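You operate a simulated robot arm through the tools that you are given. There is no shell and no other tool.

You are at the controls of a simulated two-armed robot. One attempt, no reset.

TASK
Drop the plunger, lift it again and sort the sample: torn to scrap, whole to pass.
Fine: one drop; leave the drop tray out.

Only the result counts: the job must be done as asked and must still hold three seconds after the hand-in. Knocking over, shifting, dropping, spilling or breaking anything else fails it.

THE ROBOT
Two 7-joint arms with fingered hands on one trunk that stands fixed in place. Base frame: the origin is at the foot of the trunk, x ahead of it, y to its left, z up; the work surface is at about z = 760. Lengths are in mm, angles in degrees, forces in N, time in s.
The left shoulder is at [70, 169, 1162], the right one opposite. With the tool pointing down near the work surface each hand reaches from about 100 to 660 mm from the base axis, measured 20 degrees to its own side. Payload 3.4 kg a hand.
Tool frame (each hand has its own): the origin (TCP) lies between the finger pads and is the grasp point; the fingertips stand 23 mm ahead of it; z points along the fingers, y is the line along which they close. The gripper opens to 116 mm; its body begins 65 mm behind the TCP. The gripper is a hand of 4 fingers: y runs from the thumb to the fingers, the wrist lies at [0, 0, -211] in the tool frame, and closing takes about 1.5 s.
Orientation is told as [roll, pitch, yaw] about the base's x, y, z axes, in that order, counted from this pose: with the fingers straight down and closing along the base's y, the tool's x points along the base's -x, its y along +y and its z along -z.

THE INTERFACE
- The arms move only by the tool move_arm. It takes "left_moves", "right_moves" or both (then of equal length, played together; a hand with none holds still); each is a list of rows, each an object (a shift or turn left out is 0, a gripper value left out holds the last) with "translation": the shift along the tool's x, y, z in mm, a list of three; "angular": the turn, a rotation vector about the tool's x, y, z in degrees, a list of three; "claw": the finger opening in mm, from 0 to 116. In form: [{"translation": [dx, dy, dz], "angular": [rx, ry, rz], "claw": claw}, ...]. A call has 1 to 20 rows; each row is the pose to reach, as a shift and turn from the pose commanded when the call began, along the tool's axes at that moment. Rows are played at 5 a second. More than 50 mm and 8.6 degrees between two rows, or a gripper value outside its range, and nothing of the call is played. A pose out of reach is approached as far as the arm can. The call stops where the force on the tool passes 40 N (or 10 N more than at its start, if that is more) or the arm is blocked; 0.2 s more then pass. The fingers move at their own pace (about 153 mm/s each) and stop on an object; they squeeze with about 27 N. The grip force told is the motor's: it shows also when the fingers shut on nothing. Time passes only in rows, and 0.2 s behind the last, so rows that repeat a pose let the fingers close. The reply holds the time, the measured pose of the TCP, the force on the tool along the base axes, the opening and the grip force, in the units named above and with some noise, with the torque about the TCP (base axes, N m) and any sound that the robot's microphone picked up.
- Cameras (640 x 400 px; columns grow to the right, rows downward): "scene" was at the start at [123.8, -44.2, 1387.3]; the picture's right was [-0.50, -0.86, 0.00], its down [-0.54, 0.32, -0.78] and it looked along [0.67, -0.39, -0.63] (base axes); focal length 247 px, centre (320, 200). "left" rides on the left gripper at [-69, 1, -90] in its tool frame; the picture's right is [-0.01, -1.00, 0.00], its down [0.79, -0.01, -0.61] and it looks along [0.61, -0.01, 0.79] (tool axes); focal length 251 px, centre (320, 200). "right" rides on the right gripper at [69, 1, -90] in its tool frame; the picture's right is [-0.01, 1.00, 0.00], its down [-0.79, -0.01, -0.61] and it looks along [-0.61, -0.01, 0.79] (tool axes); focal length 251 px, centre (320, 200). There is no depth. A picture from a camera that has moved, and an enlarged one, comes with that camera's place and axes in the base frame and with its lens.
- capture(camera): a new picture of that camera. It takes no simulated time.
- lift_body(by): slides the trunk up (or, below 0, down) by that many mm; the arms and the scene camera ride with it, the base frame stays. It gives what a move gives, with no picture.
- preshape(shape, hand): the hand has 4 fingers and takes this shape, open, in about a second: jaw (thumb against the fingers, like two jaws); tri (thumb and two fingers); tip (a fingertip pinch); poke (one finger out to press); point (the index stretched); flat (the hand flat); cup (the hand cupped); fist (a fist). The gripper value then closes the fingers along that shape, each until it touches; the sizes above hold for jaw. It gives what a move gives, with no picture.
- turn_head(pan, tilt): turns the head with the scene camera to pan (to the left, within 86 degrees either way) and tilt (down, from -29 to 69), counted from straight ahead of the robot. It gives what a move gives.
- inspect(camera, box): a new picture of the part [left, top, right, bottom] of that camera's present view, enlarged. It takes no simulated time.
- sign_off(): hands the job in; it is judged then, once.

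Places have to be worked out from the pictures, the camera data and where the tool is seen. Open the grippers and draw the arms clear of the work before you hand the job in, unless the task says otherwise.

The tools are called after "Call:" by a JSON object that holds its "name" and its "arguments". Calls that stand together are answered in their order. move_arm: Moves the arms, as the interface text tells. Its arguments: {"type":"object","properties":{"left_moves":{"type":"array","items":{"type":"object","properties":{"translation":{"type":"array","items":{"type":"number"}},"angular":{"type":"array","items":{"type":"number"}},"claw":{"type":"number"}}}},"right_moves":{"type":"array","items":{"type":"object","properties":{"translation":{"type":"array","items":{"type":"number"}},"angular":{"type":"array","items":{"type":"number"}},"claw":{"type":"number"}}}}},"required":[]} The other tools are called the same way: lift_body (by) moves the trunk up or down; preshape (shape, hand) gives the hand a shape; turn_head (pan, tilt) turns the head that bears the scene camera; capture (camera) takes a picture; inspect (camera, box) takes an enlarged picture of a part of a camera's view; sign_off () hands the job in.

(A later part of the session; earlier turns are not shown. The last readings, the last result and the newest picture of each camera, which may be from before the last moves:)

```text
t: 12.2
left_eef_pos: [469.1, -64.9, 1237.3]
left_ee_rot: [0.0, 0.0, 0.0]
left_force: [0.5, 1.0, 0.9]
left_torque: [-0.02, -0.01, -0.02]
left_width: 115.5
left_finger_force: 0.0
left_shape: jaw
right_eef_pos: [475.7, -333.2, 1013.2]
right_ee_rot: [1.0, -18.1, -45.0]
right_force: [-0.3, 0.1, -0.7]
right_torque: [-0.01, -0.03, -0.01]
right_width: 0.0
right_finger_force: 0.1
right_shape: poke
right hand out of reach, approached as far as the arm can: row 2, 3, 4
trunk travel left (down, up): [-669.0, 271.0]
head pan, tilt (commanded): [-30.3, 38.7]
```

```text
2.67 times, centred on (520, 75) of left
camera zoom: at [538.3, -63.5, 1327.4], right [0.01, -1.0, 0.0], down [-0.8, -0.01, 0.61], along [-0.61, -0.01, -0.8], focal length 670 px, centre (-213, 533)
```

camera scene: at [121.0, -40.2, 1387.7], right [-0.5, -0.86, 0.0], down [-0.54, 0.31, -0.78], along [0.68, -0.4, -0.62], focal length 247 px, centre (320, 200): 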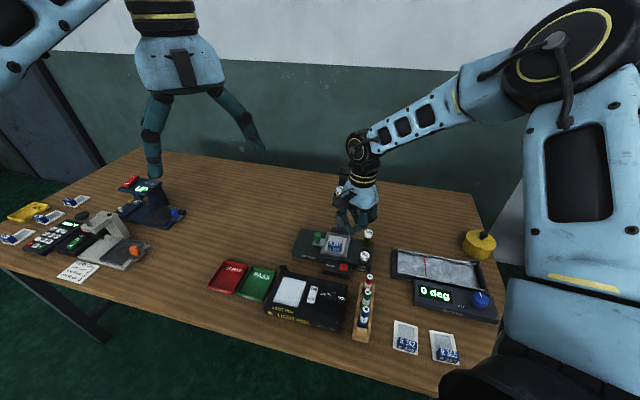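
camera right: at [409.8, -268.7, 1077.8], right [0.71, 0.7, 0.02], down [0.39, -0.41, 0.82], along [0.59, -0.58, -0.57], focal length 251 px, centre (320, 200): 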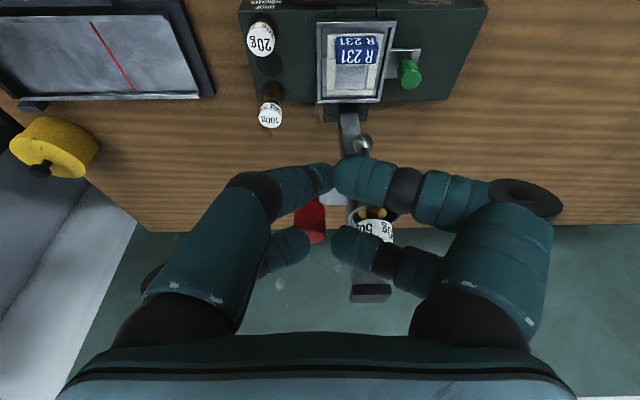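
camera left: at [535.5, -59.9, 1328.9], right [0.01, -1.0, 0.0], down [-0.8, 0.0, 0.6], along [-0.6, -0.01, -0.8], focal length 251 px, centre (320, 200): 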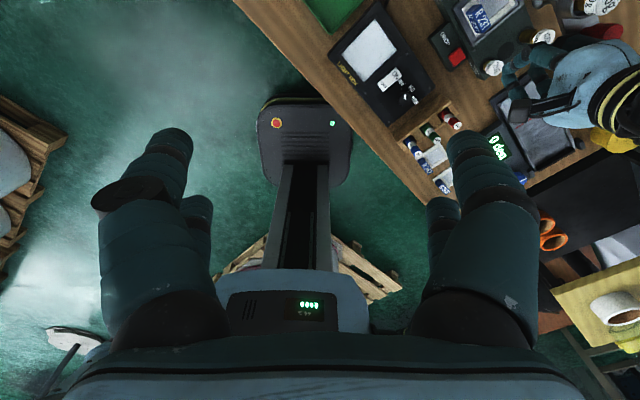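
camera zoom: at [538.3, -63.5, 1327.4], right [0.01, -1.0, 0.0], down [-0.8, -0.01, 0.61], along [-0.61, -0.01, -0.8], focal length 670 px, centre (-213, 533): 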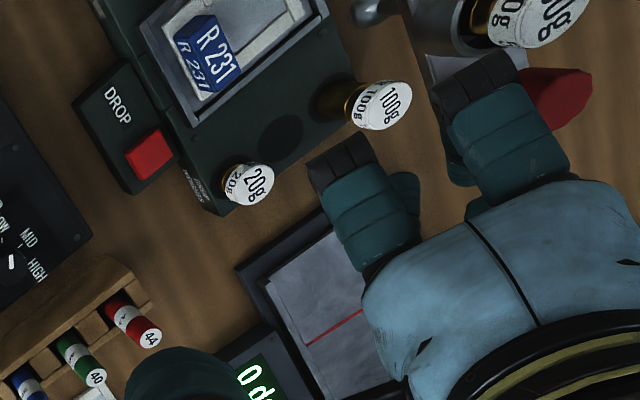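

The 20° tilt isn't reachable this high up, so the wrist drifted. I'll undo the tilt first; the arm probably has more freedom closer to the table.

Call:
{"name": "move_arm", "arguments": {"right_moves": [{"angular": [0, 6, 0]}, {"angular": [0, 12, 0]}, {"angular": [0, 18, 0]}, {"angular": [0, 18, 0]}]}}

Call:
{"name": "inspect", "arguments": {"camera": "left", "box": [320, 0, 640, 200]}}

```text
t: 13.2
left_eef_pos: [467.7, -64.4, 1236.3]
left_ee_rot: [0.0, -0.2, -0.1]
left_force: [0.8, 0.7, 0.1]
left_torque: [0.02, -0.04, 0.02]
left_width: 115.6
left_finger_force: 0.1
left_shape: jaw
right_eef_pos: [475.2, -335.2, 1013.1]
right_ee_rot: [0.8, -0.3, -45.0]
right_force: [0.7, 0.5, 0.4]
right_torque: [0.0, -0.03, 0.01]
right_width: 0.0
right_finger_force: 0.1
right_shape: poke
trunk travel left (down, up): [-669.0, 271.0]
head pan, tilt (commanded): [-30.3, 38.7]
```

```text
2.00 times, centred on (480, 100) of left
camera zoom: at [537.9, -63.8, 1327.7], right [0.01, -1.0, 0.0], down [-0.8, -0.01, 0.61], along [-0.61, -0.01, -0.8], focal length 503 px, centre (0, 400)
```

zoom: 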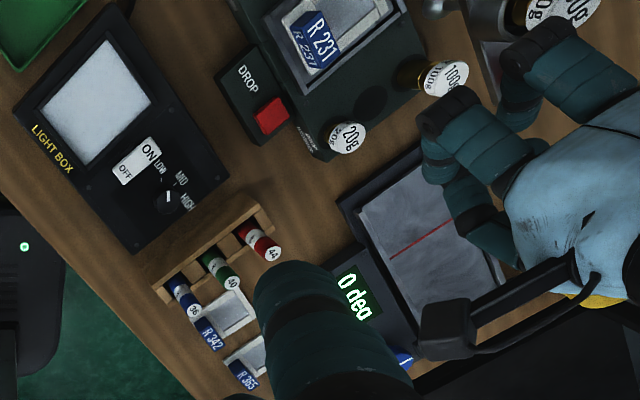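

Rig unmoved: the button and label sit at the same pixels as at the start. The hand is vertical again at (475,-335,1013); I'll move it away from the carriage, then lower it in front of the rig above the button.

Call:
{"name": "move_arm", "arguments": {"right_moves": [{"translation": [13, 0, 0]}, {"translation": [25, 0, 10]}, {"translation": [25, 0, 45]}, {"translation": [25, 0, 80]}, {"translation": [25, 0, 110]}, {"translation": [25, 0, 110]}]}}

Call:
{"name": "capture", "arguments": {"camera": "right"}}

Call:
{"name": "inspect", "arguments": {"camera": "scene", "box": [300, 180, 390, 280]}}

Call:
{"name": "inspect", "arguments": {"camera": "left", "box": [400, 0, 600, 130]}}

```text
t: 14.7
left_eef_pos: [468.1, -66.4, 1237.1]
left_ee_rot: [0.0, -0.1, -0.1]
left_force: [0.1, 0.1, 0.5]
left_torque: [0.01, 0.02, 0.0]
left_width: 115.7
left_finger_force: 0.1
left_shape: jaw
right_eef_pos: [459.0, -316.9, 901.4]
right_ee_rot: [0.9, -0.2, -45.0]
right_force: [-0.1, 0.0, 0.4]
right_torque: [0.0, -0.02, 0.02]
right_width: 0.0
right_finger_force: 0.0
right_shape: poke
trunk travel left (down, up): [-669.0, 271.0]
head pan, tilt (commanded): [-30.3, 38.7]
```

```text
taken
camera right: at [409.1, -268.8, 991.1], right [0.71, 0.7, 0.02], down [0.55, -0.57, 0.61], along [0.44, -0.43, -0.79], focal length 251 px, centre (320, 200)
```

right: 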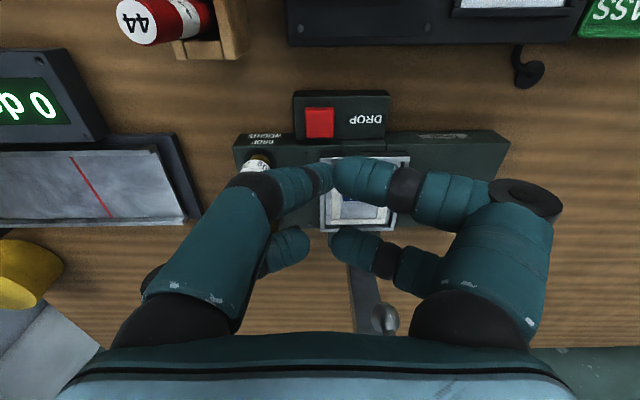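

```text
4.00 times, centred on (345, 230) of scene
camera zoom: at [123.6, -44.2, 1387.3], right [-0.5, -0.86, 0.0], down [-0.54, 0.32, -0.78], along [0.67, -0.39, -0.63], focal length 987 px, centre (220, 80)
```

zoom: 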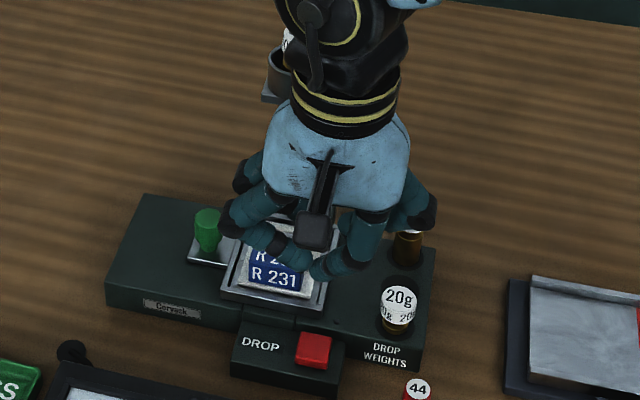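

```text
3.08 times, centred on (500, 65) of left
camera zoom: at [538.0, -63.9, 1327.6], right [0.01, -1.0, 0.0], down [-0.8, -0.01, 0.61], along [-0.61, -0.01, -0.8], focal length 774 px, centre (-234, 615)
```

zoom: 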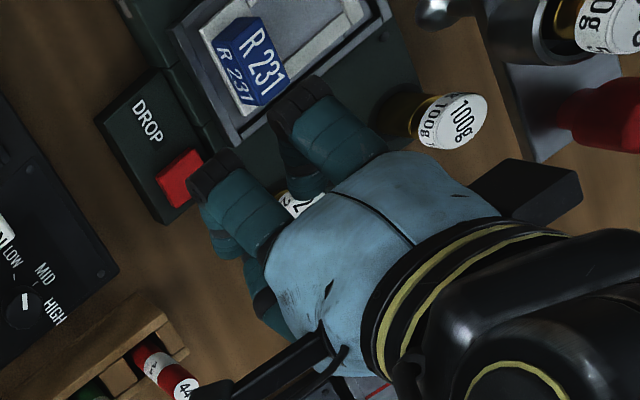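

Reached cleanly at z=901 above the button area. I'll try a mild 10° tilt here to keep the wrist away from the falling carriage.

Call:
{"name": "move_arm", "arguments": {"right_moves": [{"angular": [0, -3, 0]}, {"angular": [0, -6, 0]}, {"angular": [0, -10, 0]}, {"angular": [0, -10, 0]}]}}

Call:
{"name": "capture", "arguments": {"camera": "right"}}

Call:
{"name": "inspect", "arguments": {"camera": "scene", "box": [310, 200, 380, 280]}}

```text
t: 15.7
left_eef_pos: [468.3, -65.1, 1236.9]
left_ee_rot: [0.1, -0.1, -0.1]
left_force: [0.0, -0.4, -0.2]
left_torque: [0.0, 0.0, -0.01]
left_width: 116.0
left_finger_force: 0.0
left_shape: jaw
right_eef_pos: [464.8, -329.3, 908.1]
right_ee_rot: [1.0, -9.9, -44.9]
right_force: [-0.2, 0.7, 0.2]
right_torque: [0.0, 0.01, -0.01]
right_width: 0.0
right_finger_force: 0.1
right_shape: poke
right hand out of reach, approached as far as the arm can: row 3, 4
trunk travel left (down, up): [-669.0, 271.0]
head pan, tilt (commanded): [-30.3, 38.7]
```

```text
taken
camera right: at [404.7, -271.1, 984.9], right [0.71, 0.7, 0.02], down [0.47, -0.49, 0.73], along [0.53, -0.51, -0.68], focal length 251 px, centre (320, 200)
```

right: 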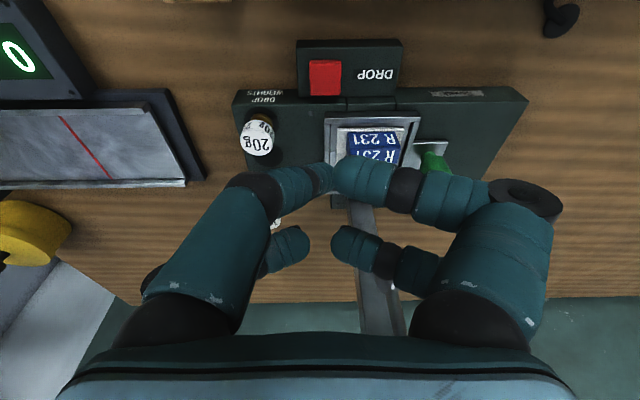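

```text
5.00 times, centred on (345, 240) of scene
camera zoom: at [123.9, -44.1, 1387.2], right [-0.5, -0.86, 0.0], down [-0.54, 0.32, -0.78], along [0.67, -0.39, -0.63], focal length 1234 px, centre (195, 0)
```

zoom: 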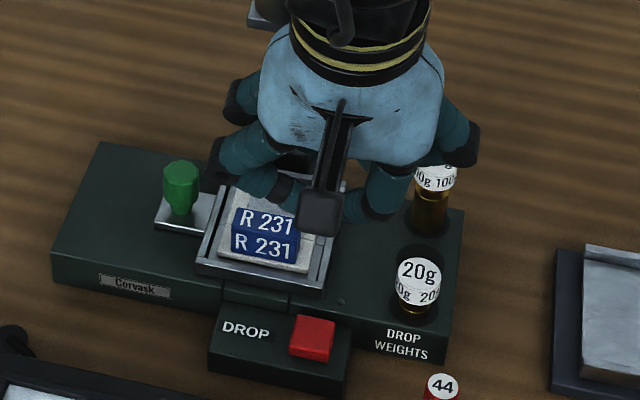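

The hand settled at a 10° tilt with TCP (465,-329,908), nearly above the button. I'll enlarge the finger view to pin down where the pressing fingertip is.

Call:
{"name": "inspect", "arguments": {"camera": "right", "box": [270, 140, 390, 220]}}

Call:
{"name": "inspect", "arguments": {"camera": "left", "box": [430, 0, 560, 100]}}

```text
5.00 times, centred on (330, 180) of right
camera zoom: at [404.7, -271.1, 984.9], right [0.71, 0.7, 0.02], down [0.47, -0.49, 0.73], along [0.53, -0.51, -0.68], focal length 1257 px, centre (270, 300)
```

zoom: 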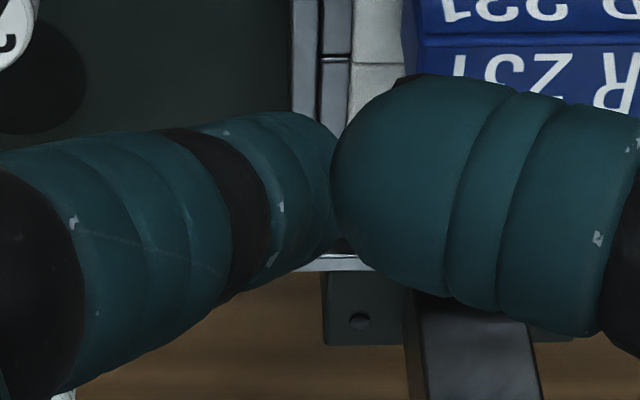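

```text
4.00 times, centred on (495, 50) of left
camera zoom: at [538.2, -63.8, 1327.5], right [0.01, -1.0, 0.0], down [-0.8, -0.01, 0.61], along [-0.61, -0.01, -0.8], focal length 1006 px, centre (-380, 800)
```

zoom: 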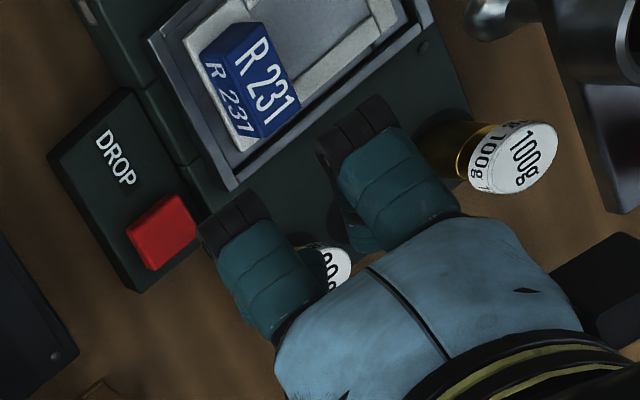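

Apparent finger sizes suggest the poke tip lies along tool direction (-0.54, 0.03, 0.84) from the hand camera. I'll straighten the hand and line the button up behind the tip along that ray, stopping about 30 mm short.

Call:
{"name": "move_arm", "arguments": {"right_moves": [{"translation": [10.6, 0, 10.3], "angular": [0, 2.5, 0]}, {"translation": [21.2, 0, 20.6], "angular": [0, 5, 0]}, {"translation": [31.9, 0, 31], "angular": [0, 7.5, 0]}, {"translation": [42.5, 0, 41.3], "angular": [0, 9.9, 0]}, {"translation": [42.5, 0, 41.3], "angular": [0, 9.9, 0]}]}}

Call:
{"name": "capture", "arguments": {"camera": "right"}}

Call:
{"name": "inspect", "arguments": {"camera": "scene", "box": [300, 200, 390, 290]}}

Call:
{"name": "inspect", "arguments": {"camera": "left", "box": [400, 0, 540, 110]}}

```text
t: 16.9
left_eef_pos: [468.1, -64.9, 1237.4]
left_ee_rot: [0.0, -0.1, -0.1]
left_force: [0.1, 0.1, 0.9]
left_torque: [0.02, -0.04, -0.03]
left_width: 116.0
left_finger_force: 0.1
left_shape: jaw
right_eef_pos: [440.9, -304.1, 858.9]
right_ee_rot: [1.0, -0.3, -45.0]
right_force: [-0.5, 0.6, 0.1]
right_torque: [-0.02, 0.0, -0.01]
right_width: 0.0
right_finger_force: 0.2
right_shape: poke
trunk travel left (down, up): [-669.0, 271.0]
head pan, tilt (commanded): [-30.3, 38.7]
```

```text
taken
camera right: at [391.7, -257.0, 948.7], right [0.71, 0.7, 0.01], down [0.55, -0.57, 0.61], along [0.44, -0.43, -0.79], focal length 251 px, centre (320, 200)
```

right: 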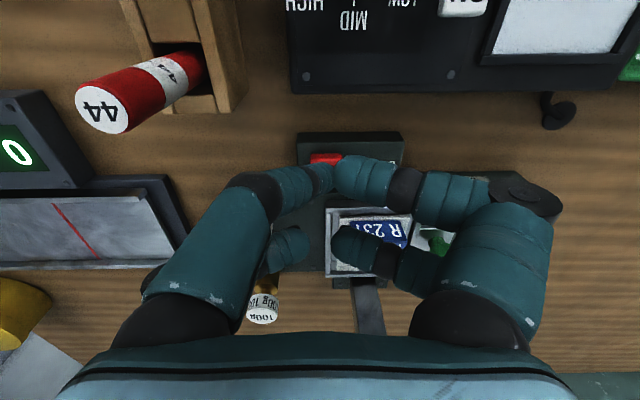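

```text
4.44 times, centred on (345, 245) of scene
camera zoom: at [123.6, -44.1, 1387.3], right [-0.5, -0.86, 0.0], down [-0.54, 0.32, -0.78], along [0.67, -0.39, -0.63], focal length 1097 px, centre (209, 0)
```

zoom: 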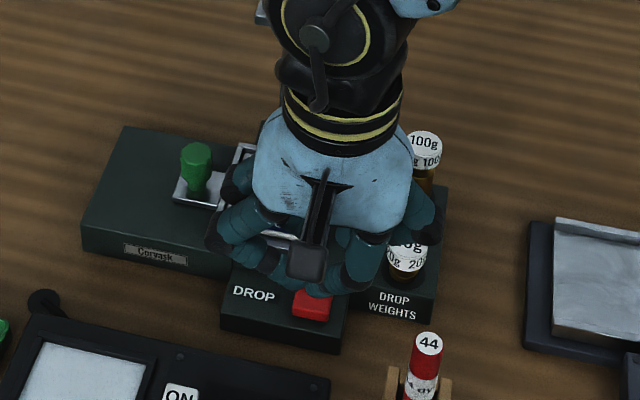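

```text
3.64 times, centred on (470, 55) of left
camera zoom: at [537.9, -63.8, 1327.6], right [0.01, -1.0, 0.0], down [-0.8, -0.01, 0.61], along [-0.61, -0.01, -0.8], focal length 914 px, centre (-226, 727)
```

zoom: 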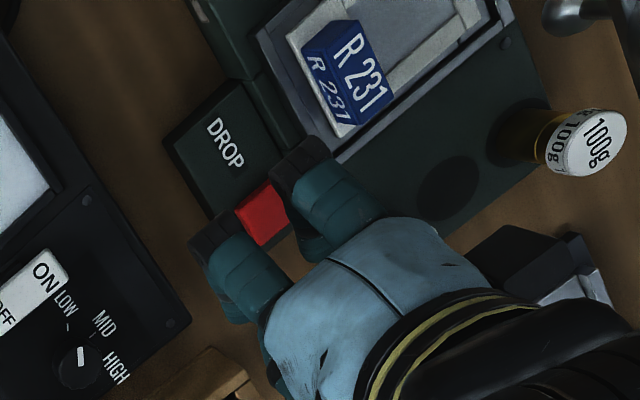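

The button is now just above the tip in the hand's view. I'll enlarge to measure the remaining offset.

Call:
{"name": "inspect", "arguments": {"camera": "right", "box": [270, 120, 390, 220]}}

Call:
{"name": "inspect", "arguments": {"camera": "left", "box": [445, 35, 495, 75]}}

Call:
{"name": "inspect", "arguments": {"camera": "scene", "box": [345, 245, 395, 285]}}

```text
4.00 times, centred on (330, 170) of right
camera zoom: at [391.7, -257.0, 948.7], right [0.71, 0.7, 0.01], down [0.55, -0.57, 0.61], along [0.44, -0.43, -0.79], focal length 1006 px, centre (280, 320)
```

zoom: 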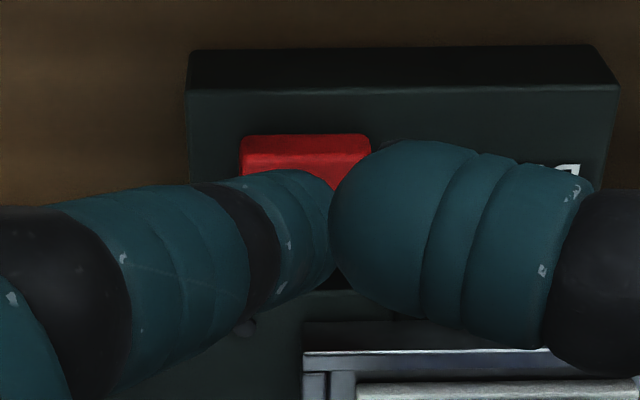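

```text
10.00 times, centred on (470, 55) of left
camera zoom: at [537.9, -63.8, 1327.6], right [0.01, -1.0, 0.0], down [-0.8, -0.01, 0.61], along [-0.61, -0.01, -0.8], focal length 2514 px, centre (-1180, 1650)
```

zoom: 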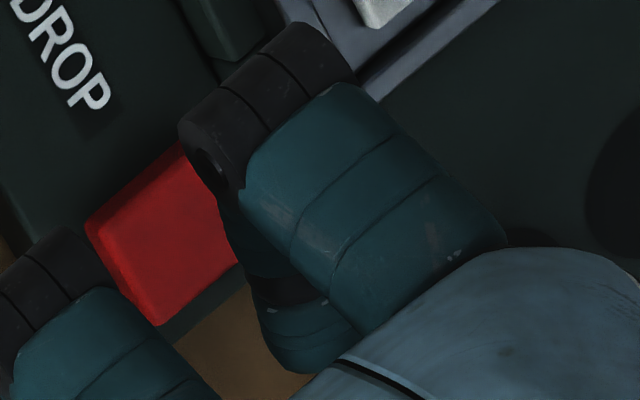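

```text
10.00 times, centred on (370, 265) of scene
camera zoom: at [123.6, -44.1, 1387.3], right [-0.5, -0.86, 0.0], down [-0.54, 0.32, -0.78], along [0.67, -0.39, -0.63], focal length 2468 px, centre (-180, -450)
```

zoom: 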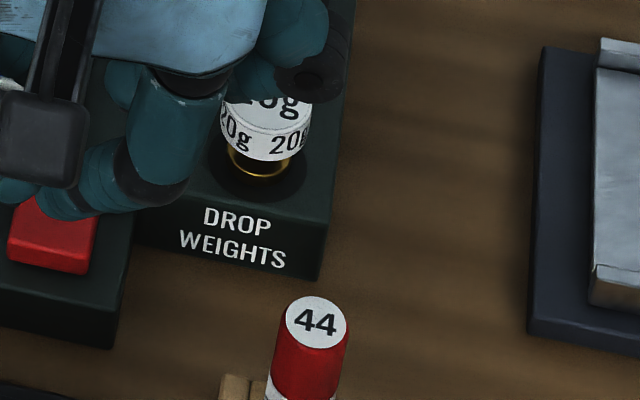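

I'll zoom the scene camera tightly onto the fingertip and button to settle how far the tip is from the button.

Call:
{"name": "inspect", "arguments": {"camera": "scene", "box": [345, 250, 373, 275]}}

Call:
{"name": "inspect", "arguments": {"camera": "right", "box": [305, 145, 355, 195]}}

```text
16.00 times, centred on (359, 262) of scene
camera zoom: at [123.6, -44.1, 1387.3], right [-0.5, -0.86, 0.0], down [-0.54, 0.32, -0.78], along [0.67, -0.39, -0.63], focal length 3949 px, centre (-304, -800)
```

zoom: 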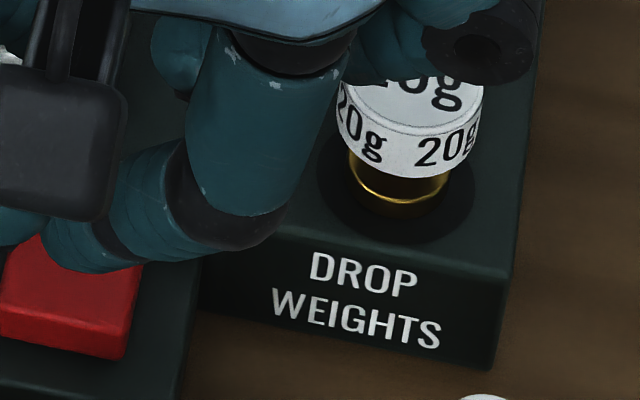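

```text
8.00 times, centred on (330, 170) of right
camera zoom: at [391.7, -257.0, 948.7], right [0.71, 0.7, 0.01], down [0.55, -0.57, 0.61], along [0.44, -0.43, -0.79], focal length 2012 px, centre (240, 440)
```

zoom: 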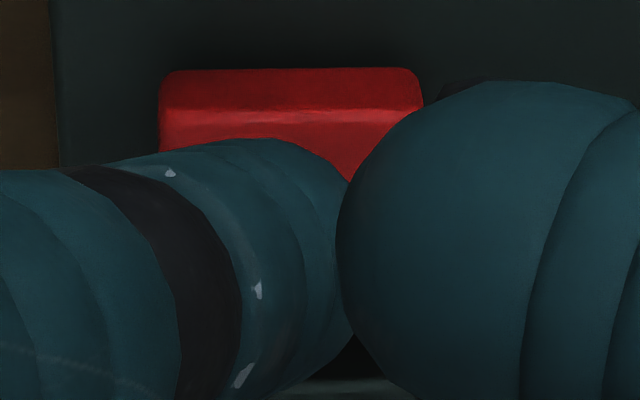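

The contact point lines up with the button's centre. I'll advance along that line in small steps, watching the force.

Call:
{"name": "move_arm", "arguments": {"right_moves": [{"translation": [-2.6, 0, 4.3]}, {"translation": [-5.2, 0, 8.6]}, {"translation": [-5.2, 0, 8.6]}]}}

Call:
{"name": "inspect", "arguments": {"camera": "scene", "box": [340, 250, 368, 275]}}

Call:
{"name": "inspect", "arguments": {"camera": "right", "box": [290, 130, 370, 190]}}

Call:
{"name": "inspect", "arguments": {"camera": "left", "box": [445, 35, 495, 75]}}

```text
t: 17.6
left_eef_pos: [468.1, -65.0, 1235.8]
left_ee_rot: [0.0, -0.1, -0.1]
left_force: [-0.7, -0.1, -0.4]
left_torque: [0.02, -0.03, 0.04]
left_width: 115.7
left_finger_force: 0.1
left_shape: jaw
right_eef_pos: [446.0, -308.0, 851.5]
right_ee_rot: [0.8, -0.3, -44.9]
right_force: [0.2, -0.6, -0.2]
right_torque: [0.01, 0.02, -0.02]
right_width: 0.1
right_finger_force: 0.0
right_shape: poke
trunk travel left (down, up): [-669.0, 271.0]
head pan, tilt (commanded): [-30.3, 38.7]
```

```text
16.00 times, centred on (354, 262) of scene
camera zoom: at [123.7, -44.1, 1387.3], right [-0.5, -0.86, 0.0], down [-0.54, 0.32, -0.78], along [0.67, -0.39, -0.63], focal length 3949 px, centre (-224, -800)
```

zoom: 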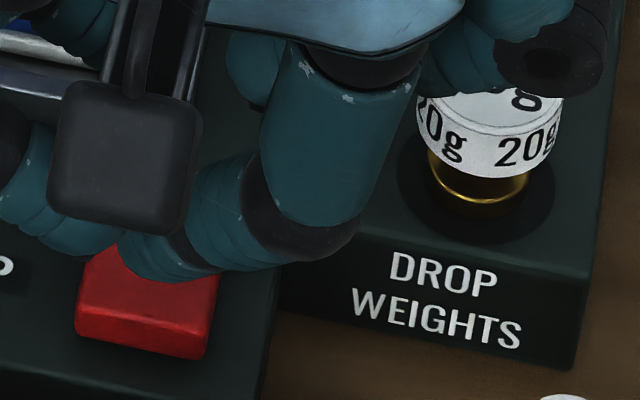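

```text
6.67 times, centred on (330, 160) of right
camera zoom: at [395.6, -259.6, 939.8], right [0.71, 0.7, 0.01], down [0.55, -0.57, 0.61], along [0.44, -0.43, -0.79], focal length 1676 px, centre (253, 467)
```

zoom: 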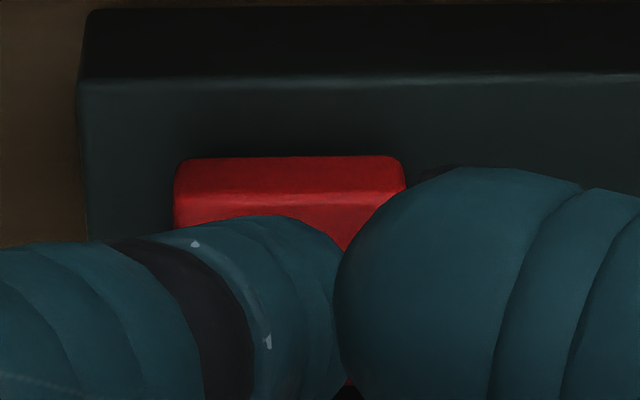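

```text
10.00 times, centred on (470, 55) of left
camera zoom: at [538.0, -63.8, 1327.6], right [0.01, -1.0, 0.0], down [-0.8, -0.01, 0.61], along [-0.61, -0.01, -0.8], focal length 2514 px, centre (-1180, 1650)
```

zoom: 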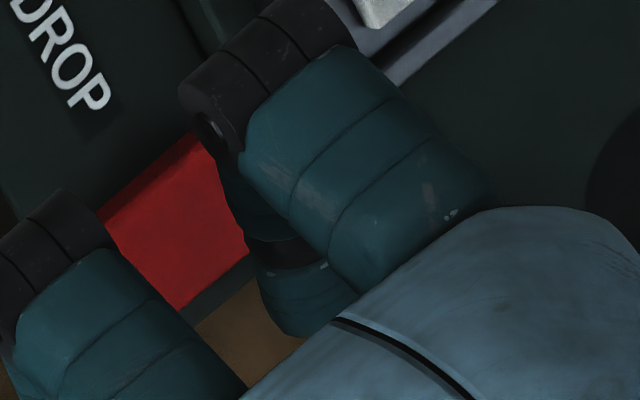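

No contact yet (force about 0) and the tip is right over the button in both views. I'll continue in 2–3 mm steps.

Call:
{"name": "move_arm", "arguments": {"right_moves": [{"translation": [-1.3, 0, 2]}, {"translation": [-2.6, 0, 4]}, {"translation": [-2.6, 0, 4]}]}}

Call:
{"name": "inspect", "arguments": {"camera": "scene", "box": [340, 250, 368, 275]}}

Call:
{"name": "inspect", "arguments": {"camera": "right", "box": [290, 130, 370, 190]}}

```text
t: 18.4
left_eef_pos: [468.0, -64.5, 1236.5]
left_ee_rot: [-0.1, -0.1, -0.1]
left_force: [-0.3, 0.4, 0.0]
left_torque: [0.01, 0.02, -0.02]
left_width: 116.2
left_finger_force: 0.1
left_shape: jaw
right_eef_pos: [447.2, -309.9, 847.8]
right_ee_rot: [0.7, -0.4, -44.9]
right_force: [-0.1, 0.3, 0.1]
right_torque: [-0.02, 0.0, -0.03]
right_width: 0.0
right_finger_force: 0.1
right_shape: poke
trunk travel left (down, up): [-669.0, 271.0]
head pan, tilt (commanded): [-30.3, 38.7]
```

```text
16.00 times, centred on (354, 262) of scene
camera zoom: at [123.8, -44.1, 1387.3], right [-0.5, -0.86, 0.0], down [-0.54, 0.32, -0.78], along [0.67, -0.39, -0.63], focal length 3949 px, centre (-224, -800)
```

zoom: 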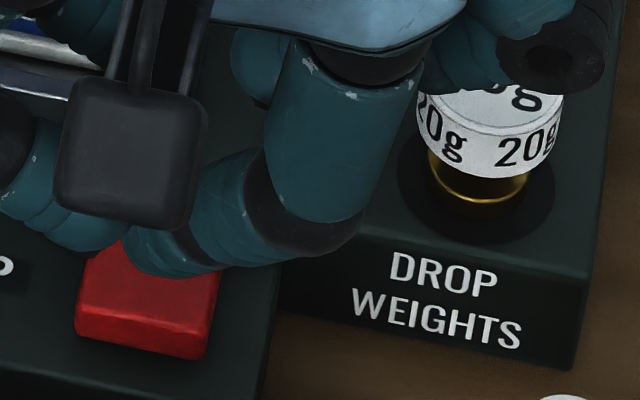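

```text
6.67 times, centred on (330, 160) of right
camera zoom: at [397.8, -262.2, 936.6], right [0.71, 0.7, 0.01], down [0.55, -0.57, 0.61], along [0.44, -0.43, -0.79], focal length 1676 px, centre (253, 467)
```

zoom: 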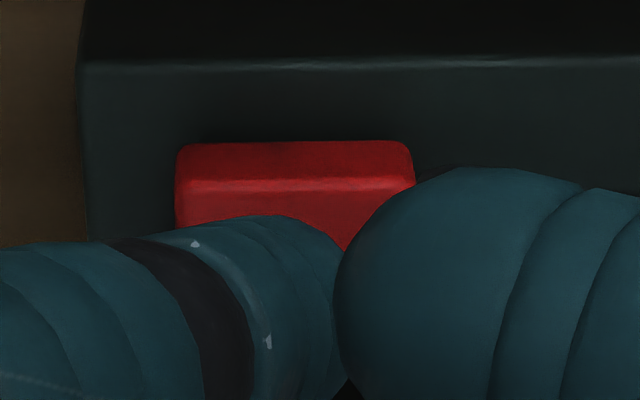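

The button's top face stays centred under the tip. I estimate about 6 mm left, so I'll keep stepping down gently.

Call:
{"name": "move_arm", "arguments": {"right_moves": [{"translation": [-1.1, -0.5, 2]}, {"translation": [-2.2, -1, 4]}, {"translation": [-2.2, -1, 4]}]}}

```text
t: 19.2
left_eef_pos: [468.6, -65.5, 1236.8]
left_ee_rot: [0.1, -0.1, -0.1]
left_force: [0.7, 0.4, -0.3]
left_torque: [0.01, 0.02, 0.0]
left_width: 115.9
left_finger_force: 0.0
left_shape: jaw
right_eef_pos: [448.4, -313.3, 844.2]
right_ee_rot: [0.7, -0.2, -45.0]
right_force: [0.2, -1.3, 0.1]
right_torque: [0.0, 0.0, -0.01]
right_width: 0.2
right_finger_force: 0.0
right_shape: poke
trunk travel left (down, up): [-669.0, 271.0]
head pan, tilt (commanded): [-30.3, 38.7]
```

No contact yet at TCP z=844; I'll step on down.

Call:
{"name": "move_arm", "arguments": {"right_moves": [{"translation": [-0.5, 0, 2]}, {"translation": [-1, 0, 4]}, {"translation": [-1, 0, 4]}]}}

Call:
{"name": "inspect", "arguments": {"camera": "right", "box": [290, 130, 370, 190]}}

Call:
{"name": "inspect", "arguments": {"camera": "scene", "box": [340, 250, 368, 275]}}

```text
t: 20.1
left_eef_pos: [469.5, -65.1, 1236.8]
left_ee_rot: [0.0, 0.0, -0.1]
left_force: [-0.5, 0.2, 0.6]
left_torque: [0.01, -0.04, 0.0]
left_width: 115.6
left_finger_force: 0.0
left_shape: jaw
right_eef_pos: [450.2, -312.6, 838.9]
right_ee_rot: [0.8, -0.3, -45.1]
right_force: [0.3, -0.5, 0.8]
right_torque: [-0.01, -0.03, 0.05]
right_width: 0.2
right_finger_force: 0.1
right_shape: poke
trunk travel left (down, up): [-669.0, 271.0]
head pan, tilt (commanded): [-30.3, 38.7]
```

```text
6.67 times, centred on (330, 160) of right
camera zoom: at [400.1, -264.5, 928.2], right [0.71, 0.7, 0.01], down [0.55, -0.57, 0.61], along [0.44, -0.43, -0.79], focal length 1676 px, centre (253, 467)
```

zoom: 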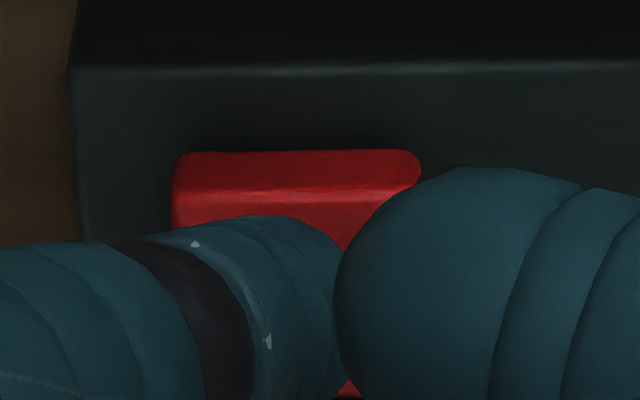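

```text
16.00 times, centred on (354, 262) of scene
camera zoom: at [123.7, -44.1, 1387.3], right [-0.5, -0.86, 0.0], down [-0.54, 0.32, -0.78], along [0.67, -0.39, -0.63], focal length 3949 px, centre (-224, -800)
```

zoom: 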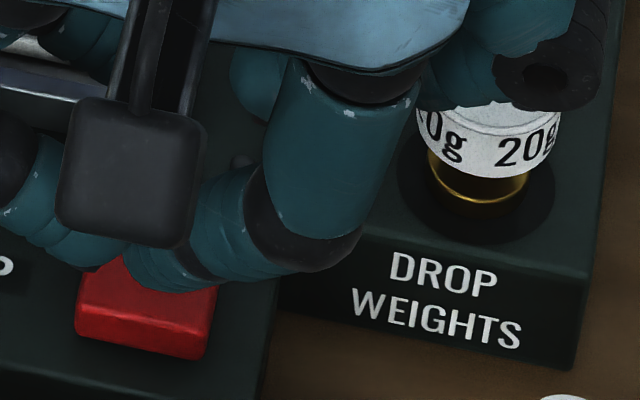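

Still no contact. The button is now at about the tip's estimated depth, so I'll go down 2 mm at a time.

Call:
{"name": "move_arm", "arguments": {"right_moves": [{"translation": [-0.5, 0, 1]}, {"translation": [-1, 0, 3]}, {"translation": [-1, 0, 3]}]}}

```text
t: 20.9
left_eef_pos: [469.4, -64.6, 1236.9]
left_ee_rot: [0.0, -0.1, 0.0]
left_force: [0.5, -0.4, -0.6]
left_torque: [-0.01, -0.01, -0.02]
left_width: 116.1
left_finger_force: 0.0
left_shape: jaw
right_eef_pos: [451.2, -313.6, 836.0]
right_ee_rot: [0.9, -0.4, -45.1]
right_force: [0.2, 0.5, -1.3]
right_torque: [0.01, -0.02, -0.01]
right_width: 0.0
right_finger_force: 0.0
right_shape: poke
trunk travel left (down, up): [-669.0, 271.0]
head pan, tilt (commanded): [-30.3, 38.7]
```

Call:
{"name": "move_arm", "arguments": {"right_moves": [{"translation": [-0.5, 0, 1.5]}, {"translation": [-1, 0, 3]}, {"translation": [-1, 0, 3]}]}}

Call:
{"name": "inspect", "arguments": {"camera": "right", "box": [290, 130, 370, 190]}}

Call:
{"name": "inspect", "arguments": {"camera": "left", "box": [440, 30, 500, 80]}}

Call:
{"name": "capture", "arguments": {"camera": "right"}}

```text
t: 21.6
left_eef_pos: [468.7, -64.9, 1236.0]
left_ee_rot: [0.1, -0.1, -0.1]
left_force: [0.2, 0.1, 0.7]
left_torque: [-0.03, 0.0, -0.01]
left_width: 115.8
left_finger_force: 0.0
left_shape: jaw
right_eef_pos: [451.8, -313.4, 834.1]
right_ee_rot: [1.0, -0.3, -45.0]
right_force: [0.5, 1.2, 0.0]
right_torque: [-0.01, -0.01, 0.02]
right_width: 0.3
right_finger_force: 0.0
right_shape: poke
trunk travel left (down, up): [-669.0, 271.0]
head pan, tilt (commanded): [-30.3, 38.7]
```

```text
6.67 times, centred on (330, 160) of right
camera zoom: at [401.7, -265.8, 922.8], right [0.71, 0.7, 0.01], down [0.55, -0.57, 0.61], along [0.44, -0.43, -0.79], focal length 1676 px, centre (253, 467)
```

zoom: 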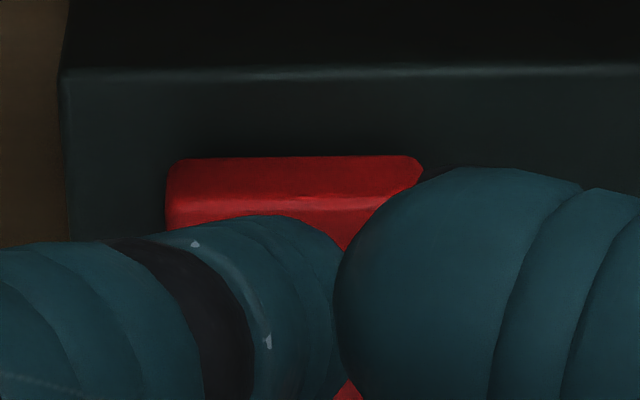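

```text
8.00 times, centred on (470, 55) of left
camera zoom: at [538.1, -63.9, 1327.5], right [0.01, -1.0, 0.0], down [-0.8, -0.01, 0.61], along [-0.61, -0.01, -0.8], focal length 2012 px, centre (-880, 1360)
```

zoom: 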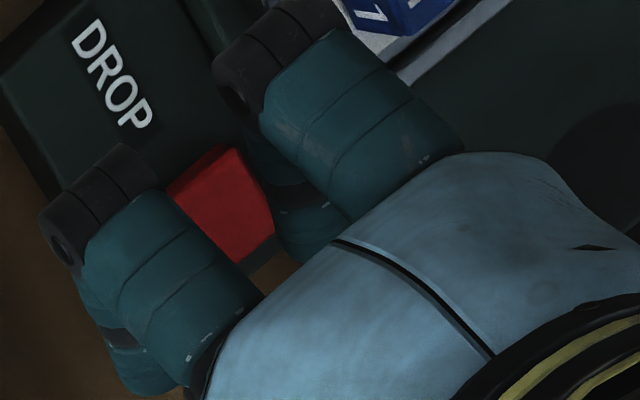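

```text
taken
camera right: at [401.7, -265.8, 922.8], right [0.71, 0.7, 0.01], down [0.55, -0.57, 0.61], along [0.44, -0.43, -0.79], focal length 251 px, centre (320, 200)
```

right: 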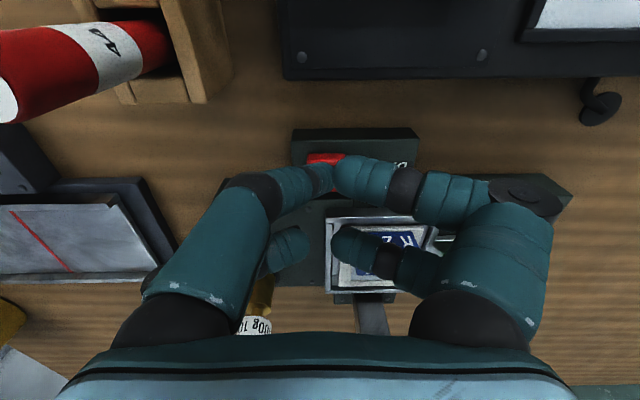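

The left camera shows the whole button still uncovered, so the tip is not as far down as I judged. I'll raise the hand to near head height, where the scene camera can see the fingers almost from the side and measure the shape properly.

Call:
{"name": "move_arm", "arguments": {"right_moves": [{"translation": [5, 0, -30]}, {"translation": [10, 0, -70]}, {"translation": [10, 0, -115]}, {"translation": [10, 0, -160]}, {"translation": [10, 0, -205]}, {"translation": [10, 0, -250]}, {"translation": [10, 0, -290]}, {"translation": [10, 0, -320]}, {"translation": [10, 0, -320]}]}}

Call:
{"name": "turn_head", "arguments": {"pan": -40, "tilt": 25}}

Call:
{"name": "capture", "arguments": {"camera": "scene"}}

```text
t: 23.6
left_eef_pos: [469.5, -64.4, 1235.9]
left_ee_rot: [0.0, 0.1, 0.0]
left_force: [-1.1, 0.6, -0.2]
left_torque: [0.02, 0.01, -0.01]
left_width: 116.0
left_finger_force: 0.0
left_shape: jaw
right_eef_pos: [441.8, -308.7, 1151.9]
right_ee_rot: [0.9, -0.3, -45.0]
right_force: [0.0, -0.9, -0.1]
right_torque: [0.0, 0.01, -0.01]
right_width: 0.3
right_finger_force: 0.0
right_shape: poke
trunk travel left (down, up): [-669.0, 271.0]
head pan, tilt (commanded): [-30.3, 38.7]
```

```text
t: 24.4
left_eef_pos: [468.9, -64.8, 1236.7]
left_ee_rot: [0.0, -0.1, -0.1]
left_force: [0.1, 0.3, -0.1]
left_torque: [-0.05, -0.01, 0.02]
left_width: 116.1
left_finger_force: 0.0
left_shape: jaw
right_eef_pos: [441.5, -308.5, 1151.4]
right_ee_rot: [0.8, -0.3, -45.0]
right_force: [0.0, 0.4, -0.2]
right_torque: [0.0, 0.02, 0.0]
right_width: 0.1
right_finger_force: 0.0
right_shape: poke
trunk travel left (down, up): [-669.0, 271.0]
head pan, tilt (commanded): [-40.0, 25.0]
```

```text
taken
camera scene: at [120.2, -60.0, 1408.6], right [-0.64, -0.77, 0.0], down [-0.32, 0.27, -0.91], along [0.69, -0.58, -0.42], focal length 247 px, centre (320, 200)
```

scene: 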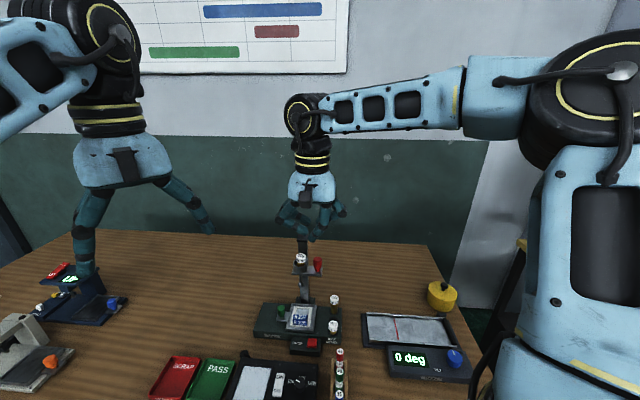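

Now the hand can be seen nearly from the side. I'll enlarge it.

Call:
{"name": "inspect", "arguments": {"camera": "scene", "box": [265, 165, 365, 260]}}

Call:
{"name": "inspect", "arguments": {"camera": "scene", "box": [285, 190, 345, 245]}}

```text
4.21 times, centred on (315, 212) of scene
camera zoom: at [120.2, -60.0, 1408.6], right [-0.64, -0.77, 0.0], down [-0.32, 0.27, -0.91], along [0.69, -0.58, -0.42], focal length 1039 px, centre (341, 147)
```

zoom: 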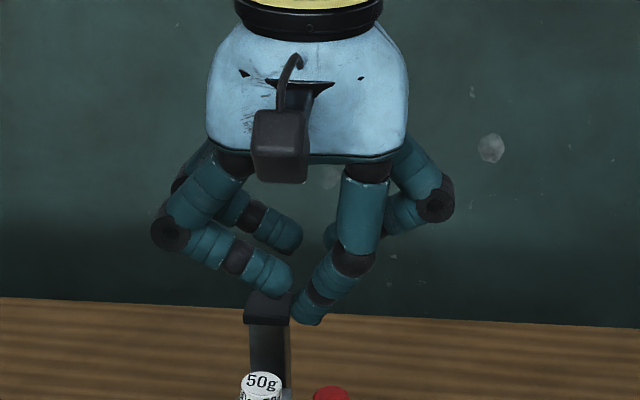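

```text
7.27 times, centred on (315, 218) of scene
camera zoom: at [120.2, -60.0, 1408.6], right [-0.64, -0.77, 0.0], down [-0.32, 0.27, -0.91], along [0.69, -0.58, -0.42], focal length 1795 px, centre (356, 73)
```

zoom: 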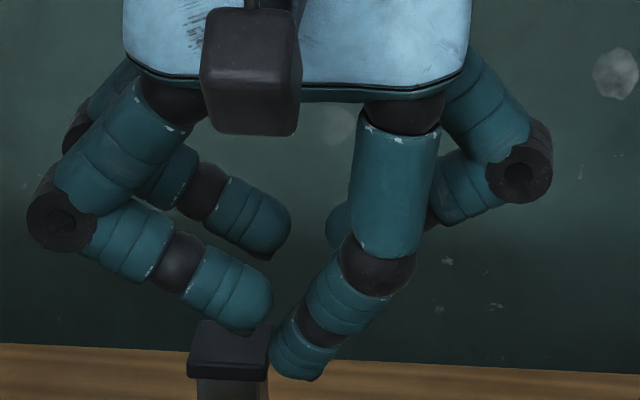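

This view settles it: the poke tip's lowest point is about 20 mm ahead of the TCP at tool (4,1), and the other fingers are 19 mm or more higher. I'll put the head back and lower the hand over the button again.

Call:
{"name": "turn_head", "arguments": {"pan": -30.3, "tilt": 38.7}}

Call:
{"name": "move_arm", "arguments": {"right_moves": [{"translation": [0, 2, 40]}, {"translation": [-3, 4, 85]}, {"translation": [-6, 6, 130]}, {"translation": [-9, 7.4, 175]}, {"translation": [-12, 7.4, 220]}, {"translation": [-14, 7.4, 260]}, {"translation": [-14, 7.4, 275]}, {"translation": [-14, 7.4, 275]}]}}

Call:
{"name": "inspect", "arguments": {"camera": "scene", "box": [310, 190, 390, 280]}}

```text
t: 25.2
left_eef_pos: [470.4, -64.5, 1236.4]
left_ee_rot: [-0.1, -0.2, -0.1]
left_force: [-0.1, 0.5, -0.2]
left_torque: [0.01, 0.01, 0.01]
left_width: 115.9
left_finger_force: 0.0
left_shape: jaw
right_eef_pos: [440.7, -307.8, 1152.5]
right_ee_rot: [0.8, -0.3, -45.0]
right_force: [-0.4, 0.1, 0.1]
right_torque: [0.03, -0.02, -0.01]
right_width: 0.0
right_finger_force: 0.0
right_shape: poke
trunk travel left (down, up): [-669.0, 271.0]
head pan, tilt (commanded): [-30.3, 38.7]
```

```text
t: 27.0
left_eef_pos: [467.9, -63.9, 1236.9]
left_ee_rot: [0.1, -0.1, -0.1]
left_force: [-0.3, -0.1, 0.0]
left_torque: [0.03, 0.0, 0.01]
left_width: 115.9
left_finger_force: 0.0
left_shape: jaw
right_eef_pos: [459.7, -311.1, 876.7]
right_ee_rot: [0.8, -0.4, -45.0]
right_force: [0.1, -0.4, -0.2]
right_torque: [0.0, 0.0, 0.03]
right_width: 0.1
right_finger_force: 0.1
right_shape: poke
trunk travel left (down, up): [-669.0, 271.0]
head pan, tilt (commanded): [-30.3, 38.7]
```

```text
4.44 times, centred on (350, 235) of scene
camera zoom: at [123.5, -44.1, 1387.3], right [-0.5, -0.86, 0.0], down [-0.54, 0.32, -0.78], along [0.67, -0.39, -0.63], focal length 1097 px, centre (187, 44)
```

zoom: 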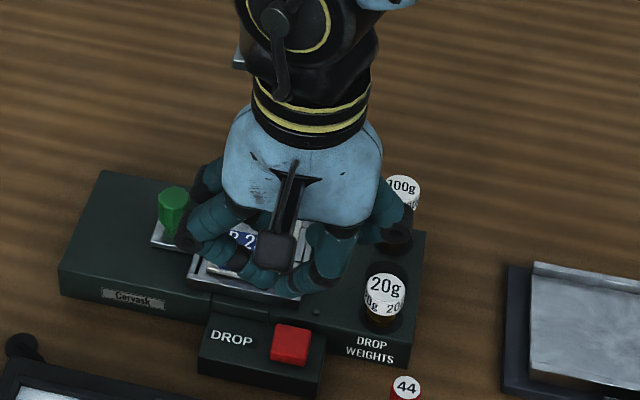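

TCP is now at (460,-311,877). I'll add a 6° tilt and come down to about 20 mm above contact.

Call:
{"name": "move_arm", "arguments": {"right_moves": [{"translation": [-4, -1.5, 12], "angular": [0, -2, 0]}, {"translation": [-8, -2.5, 24], "angular": [0, -4, 0]}, {"translation": [-11, -3.5, 36], "angular": [0, -6, 0]}, {"translation": [-11, -3.5, 46], "angular": [0, -6, 0]}, {"translation": [-11, -3.5, 46], "angular": [0, -6, 0]}]}}

Call:
{"name": "capture", "arguments": {"camera": "right"}}

Call:
{"name": "inspect", "arguments": {"camera": "scene", "box": [330, 235, 380, 280]}}

Call:
{"name": "inspect", "arguments": {"camera": "left", "box": [440, 20, 510, 80]}}

```text
t: 28.2
left_eef_pos: [468.4, -65.1, 1237.3]
left_ee_rot: [0.1, -0.1, -0.2]
left_force: [-0.5, 0.0, 0.2]
left_torque: [-0.02, 0.0, 0.02]
left_width: 116.1
left_finger_force: 0.0
left_shape: jaw
right_eef_pos: [464.1, -323.6, 831.4]
right_ee_rot: [0.9, -6.0, -44.9]
right_force: [-1.0, -0.6, 0.8]
right_torque: [0.03, -0.02, 0.0]
right_width: 0.0
right_finger_force: 0.1
right_shape: poke
right hand out of reach, approached as far as the arm can: row 4
trunk travel left (down, up): [-669.0, 271.0]
head pan, tilt (commanded): [-30.3, 38.7]
```

```text
taken
camera right: at [409.0, -269.2, 915.1], right [0.71, 0.7, 0.02], down [0.5, -0.53, 0.69], along [0.49, -0.48, -0.73], focal length 251 px, centre (320, 200)
```

right: 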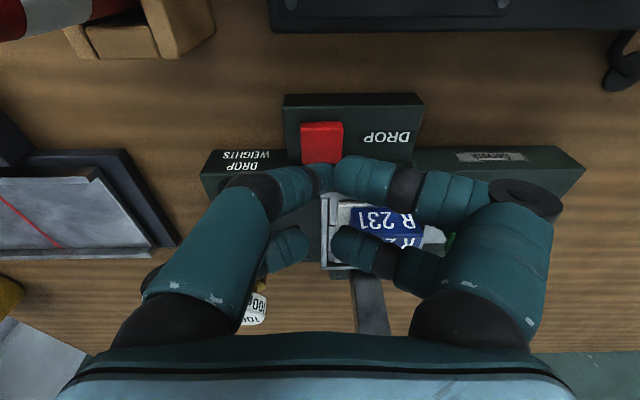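

```text
8.89 times, centred on (355, 258) of scene
camera zoom: at [123.5, -44.0, 1387.3], right [-0.5, -0.86, 0.0], down [-0.54, 0.32, -0.78], along [0.67, -0.39, -0.63], focal length 2194 px, centre (9, -311)
```

zoom: 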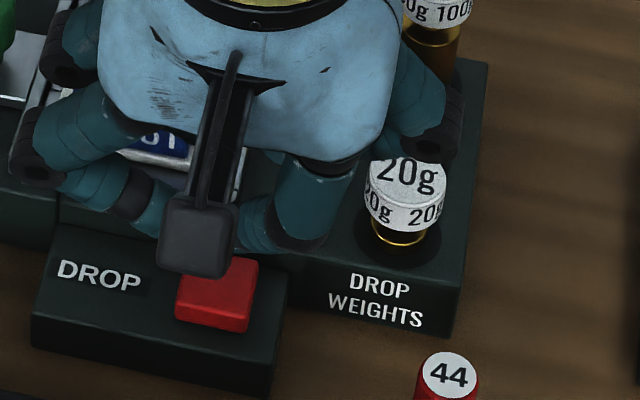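

```text
6.67 times, centred on (475, 50) of left
camera zoom: at [537.9, -63.7, 1327.6], right [0.01, -1.0, 0.0], down [-0.8, -0.01, 0.61], along [-0.61, -0.01, -0.8], focal length 1676 px, centre (-713, 1200)
```

zoom: 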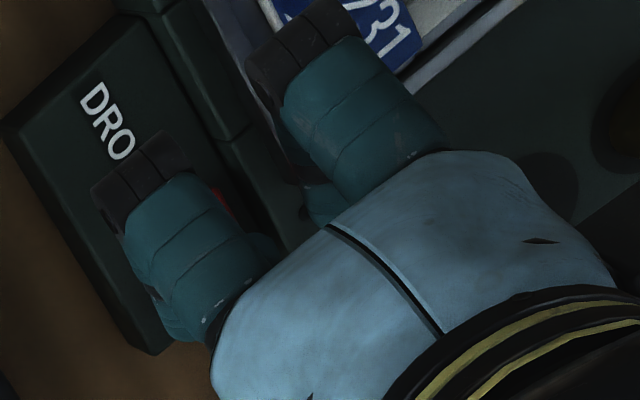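

The tip should be directly above the button, about 22 mm up by both views. I'll go down 14 mm first.

Call:
{"name": "move_arm", "arguments": {"right_moves": [{"translation": [0.7, 0.5, 7]}, {"translation": [1.4, 1, 14]}, {"translation": [1.4, 1, 14]}]}}

Call:
{"name": "capture", "arguments": {"camera": "right"}}

Call:
{"name": "inspect", "arguments": {"camera": "scene", "box": [330, 235, 380, 280]}}

```text
t: 29.0
left_eef_pos: [469.4, -65.4, 1237.3]
left_ee_rot: [0.0, -0.1, -0.1]
left_force: [1.1, -0.2, -1.0]
left_torque: [0.0, -0.01, 0.0]
left_width: 116.1
left_finger_force: 0.0
left_shape: jaw
right_eef_pos: [468.2, -324.2, 819.8]
right_ee_rot: [1.0, -5.9, -45.0]
right_force: [-0.7, -1.0, 0.2]
right_torque: [0.0, -0.02, 0.02]
right_width: 0.0
right_finger_force: 0.0
right_shape: poke
right hand out of reach, approached as far as the arm can: row 1, 2, 3
trunk travel left (down, up): [-669.0, 271.0]
head pan, tilt (commanded): [-30.3, 38.7]
```

```text
taken
camera right: at [412.4, -270.9, 901.9], right [0.71, 0.7, 0.02], down [0.5, -0.53, 0.69], along [0.49, -0.48, -0.73], focal length 251 px, centre (320, 200)
```

right: 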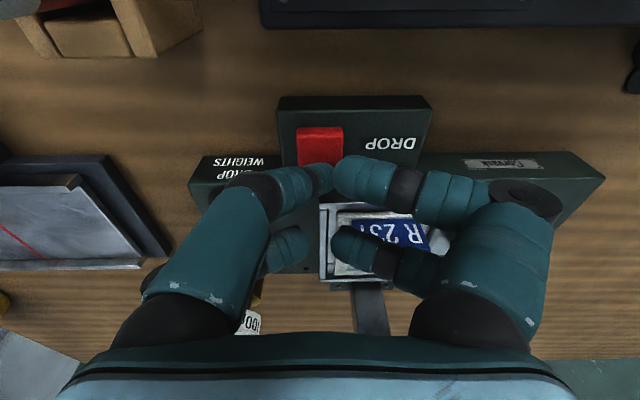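

```text
8.89 times, centred on (355, 258) of scene
camera zoom: at [123.7, -44.1, 1387.3], right [-0.5, -0.86, 0.0], down [-0.54, 0.32, -0.78], along [0.67, -0.39, -0.63], focal length 2194 px, centre (9, -311)
```

zoom: 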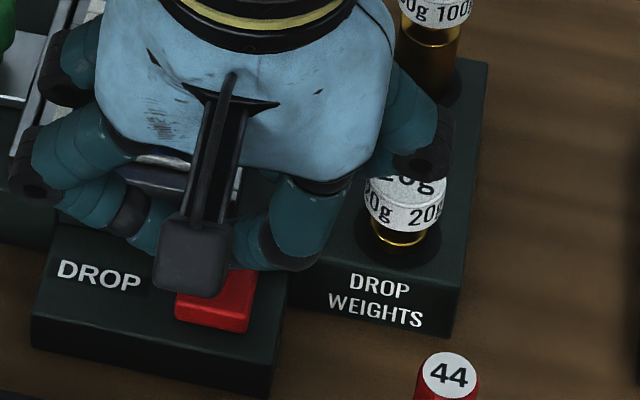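

The arm is at its limit with this tilt. The tip is about 10 mm above the button, so I'll return to vertical, where the arm has full reach, keeping the tip over the button.

Call:
{"name": "move_arm", "arguments": {"right_moves": [{"translation": [1, -0.5, 0], "angular": [0, 3, 0]}, {"translation": [2, -1, 0], "angular": [0, 6, 0]}, {"translation": [2, -1, 0], "angular": [0, 6, 0]}]}}

Call:
{"name": "capture", "arguments": {"camera": "right"}}

Call:
{"name": "inspect", "arguments": {"camera": "scene", "box": [280, 130, 400, 280]}}

```text
t: 29.8
left_eef_pos: [468.8, -64.7, 1236.6]
left_ee_rot: [0.0, -0.2, -0.1]
left_force: [0.2, 0.8, 0.7]
left_torque: [0.03, -0.04, 0.0]
left_width: 115.8
left_finger_force: 0.0
left_shape: jaw
right_eef_pos: [467.3, -323.9, 819.9]
right_ee_rot: [0.9, -0.3, -44.9]
right_force: [0.5, 0.1, -0.3]
right_torque: [0.02, 0.01, 0.0]
right_width: 0.1
right_finger_force: 0.0
right_shape: poke
trunk travel left (down, up): [-669.0, 271.0]
head pan, tilt (commanded): [-30.3, 38.7]
```

```text
taken
camera right: at [417.2, -275.9, 908.8], right [0.71, 0.7, 0.01], down [0.55, -0.57, 0.61], along [0.44, -0.43, -0.79], focal length 251 px, centre (320, 200)
```

right: 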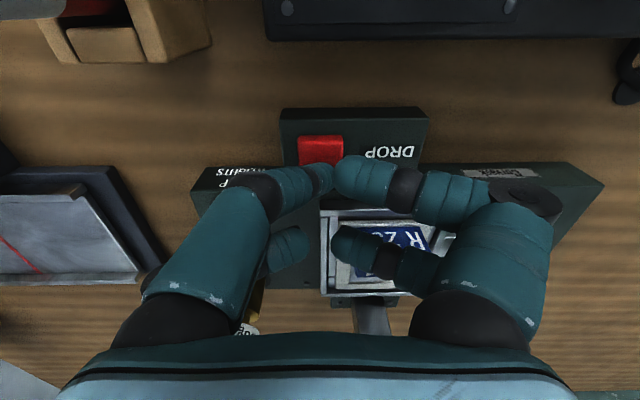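

```text
2.67 times, centred on (340, 205) of scene
camera zoom: at [123.8, -43.9, 1387.3], right [-0.5, -0.86, 0.0], down [-0.54, 0.32, -0.78], along [0.67, -0.39, -0.63], focal length 658 px, centre (267, 187)
```

zoom: 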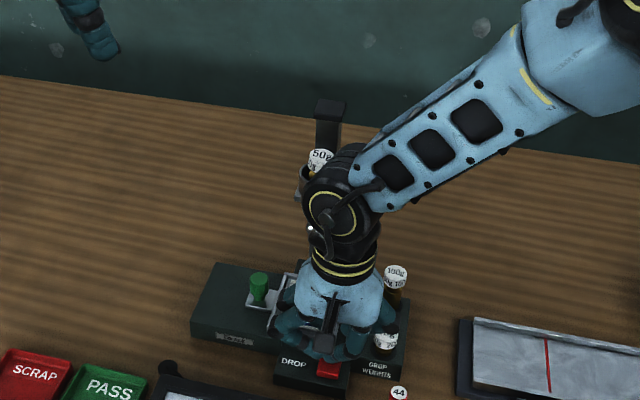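

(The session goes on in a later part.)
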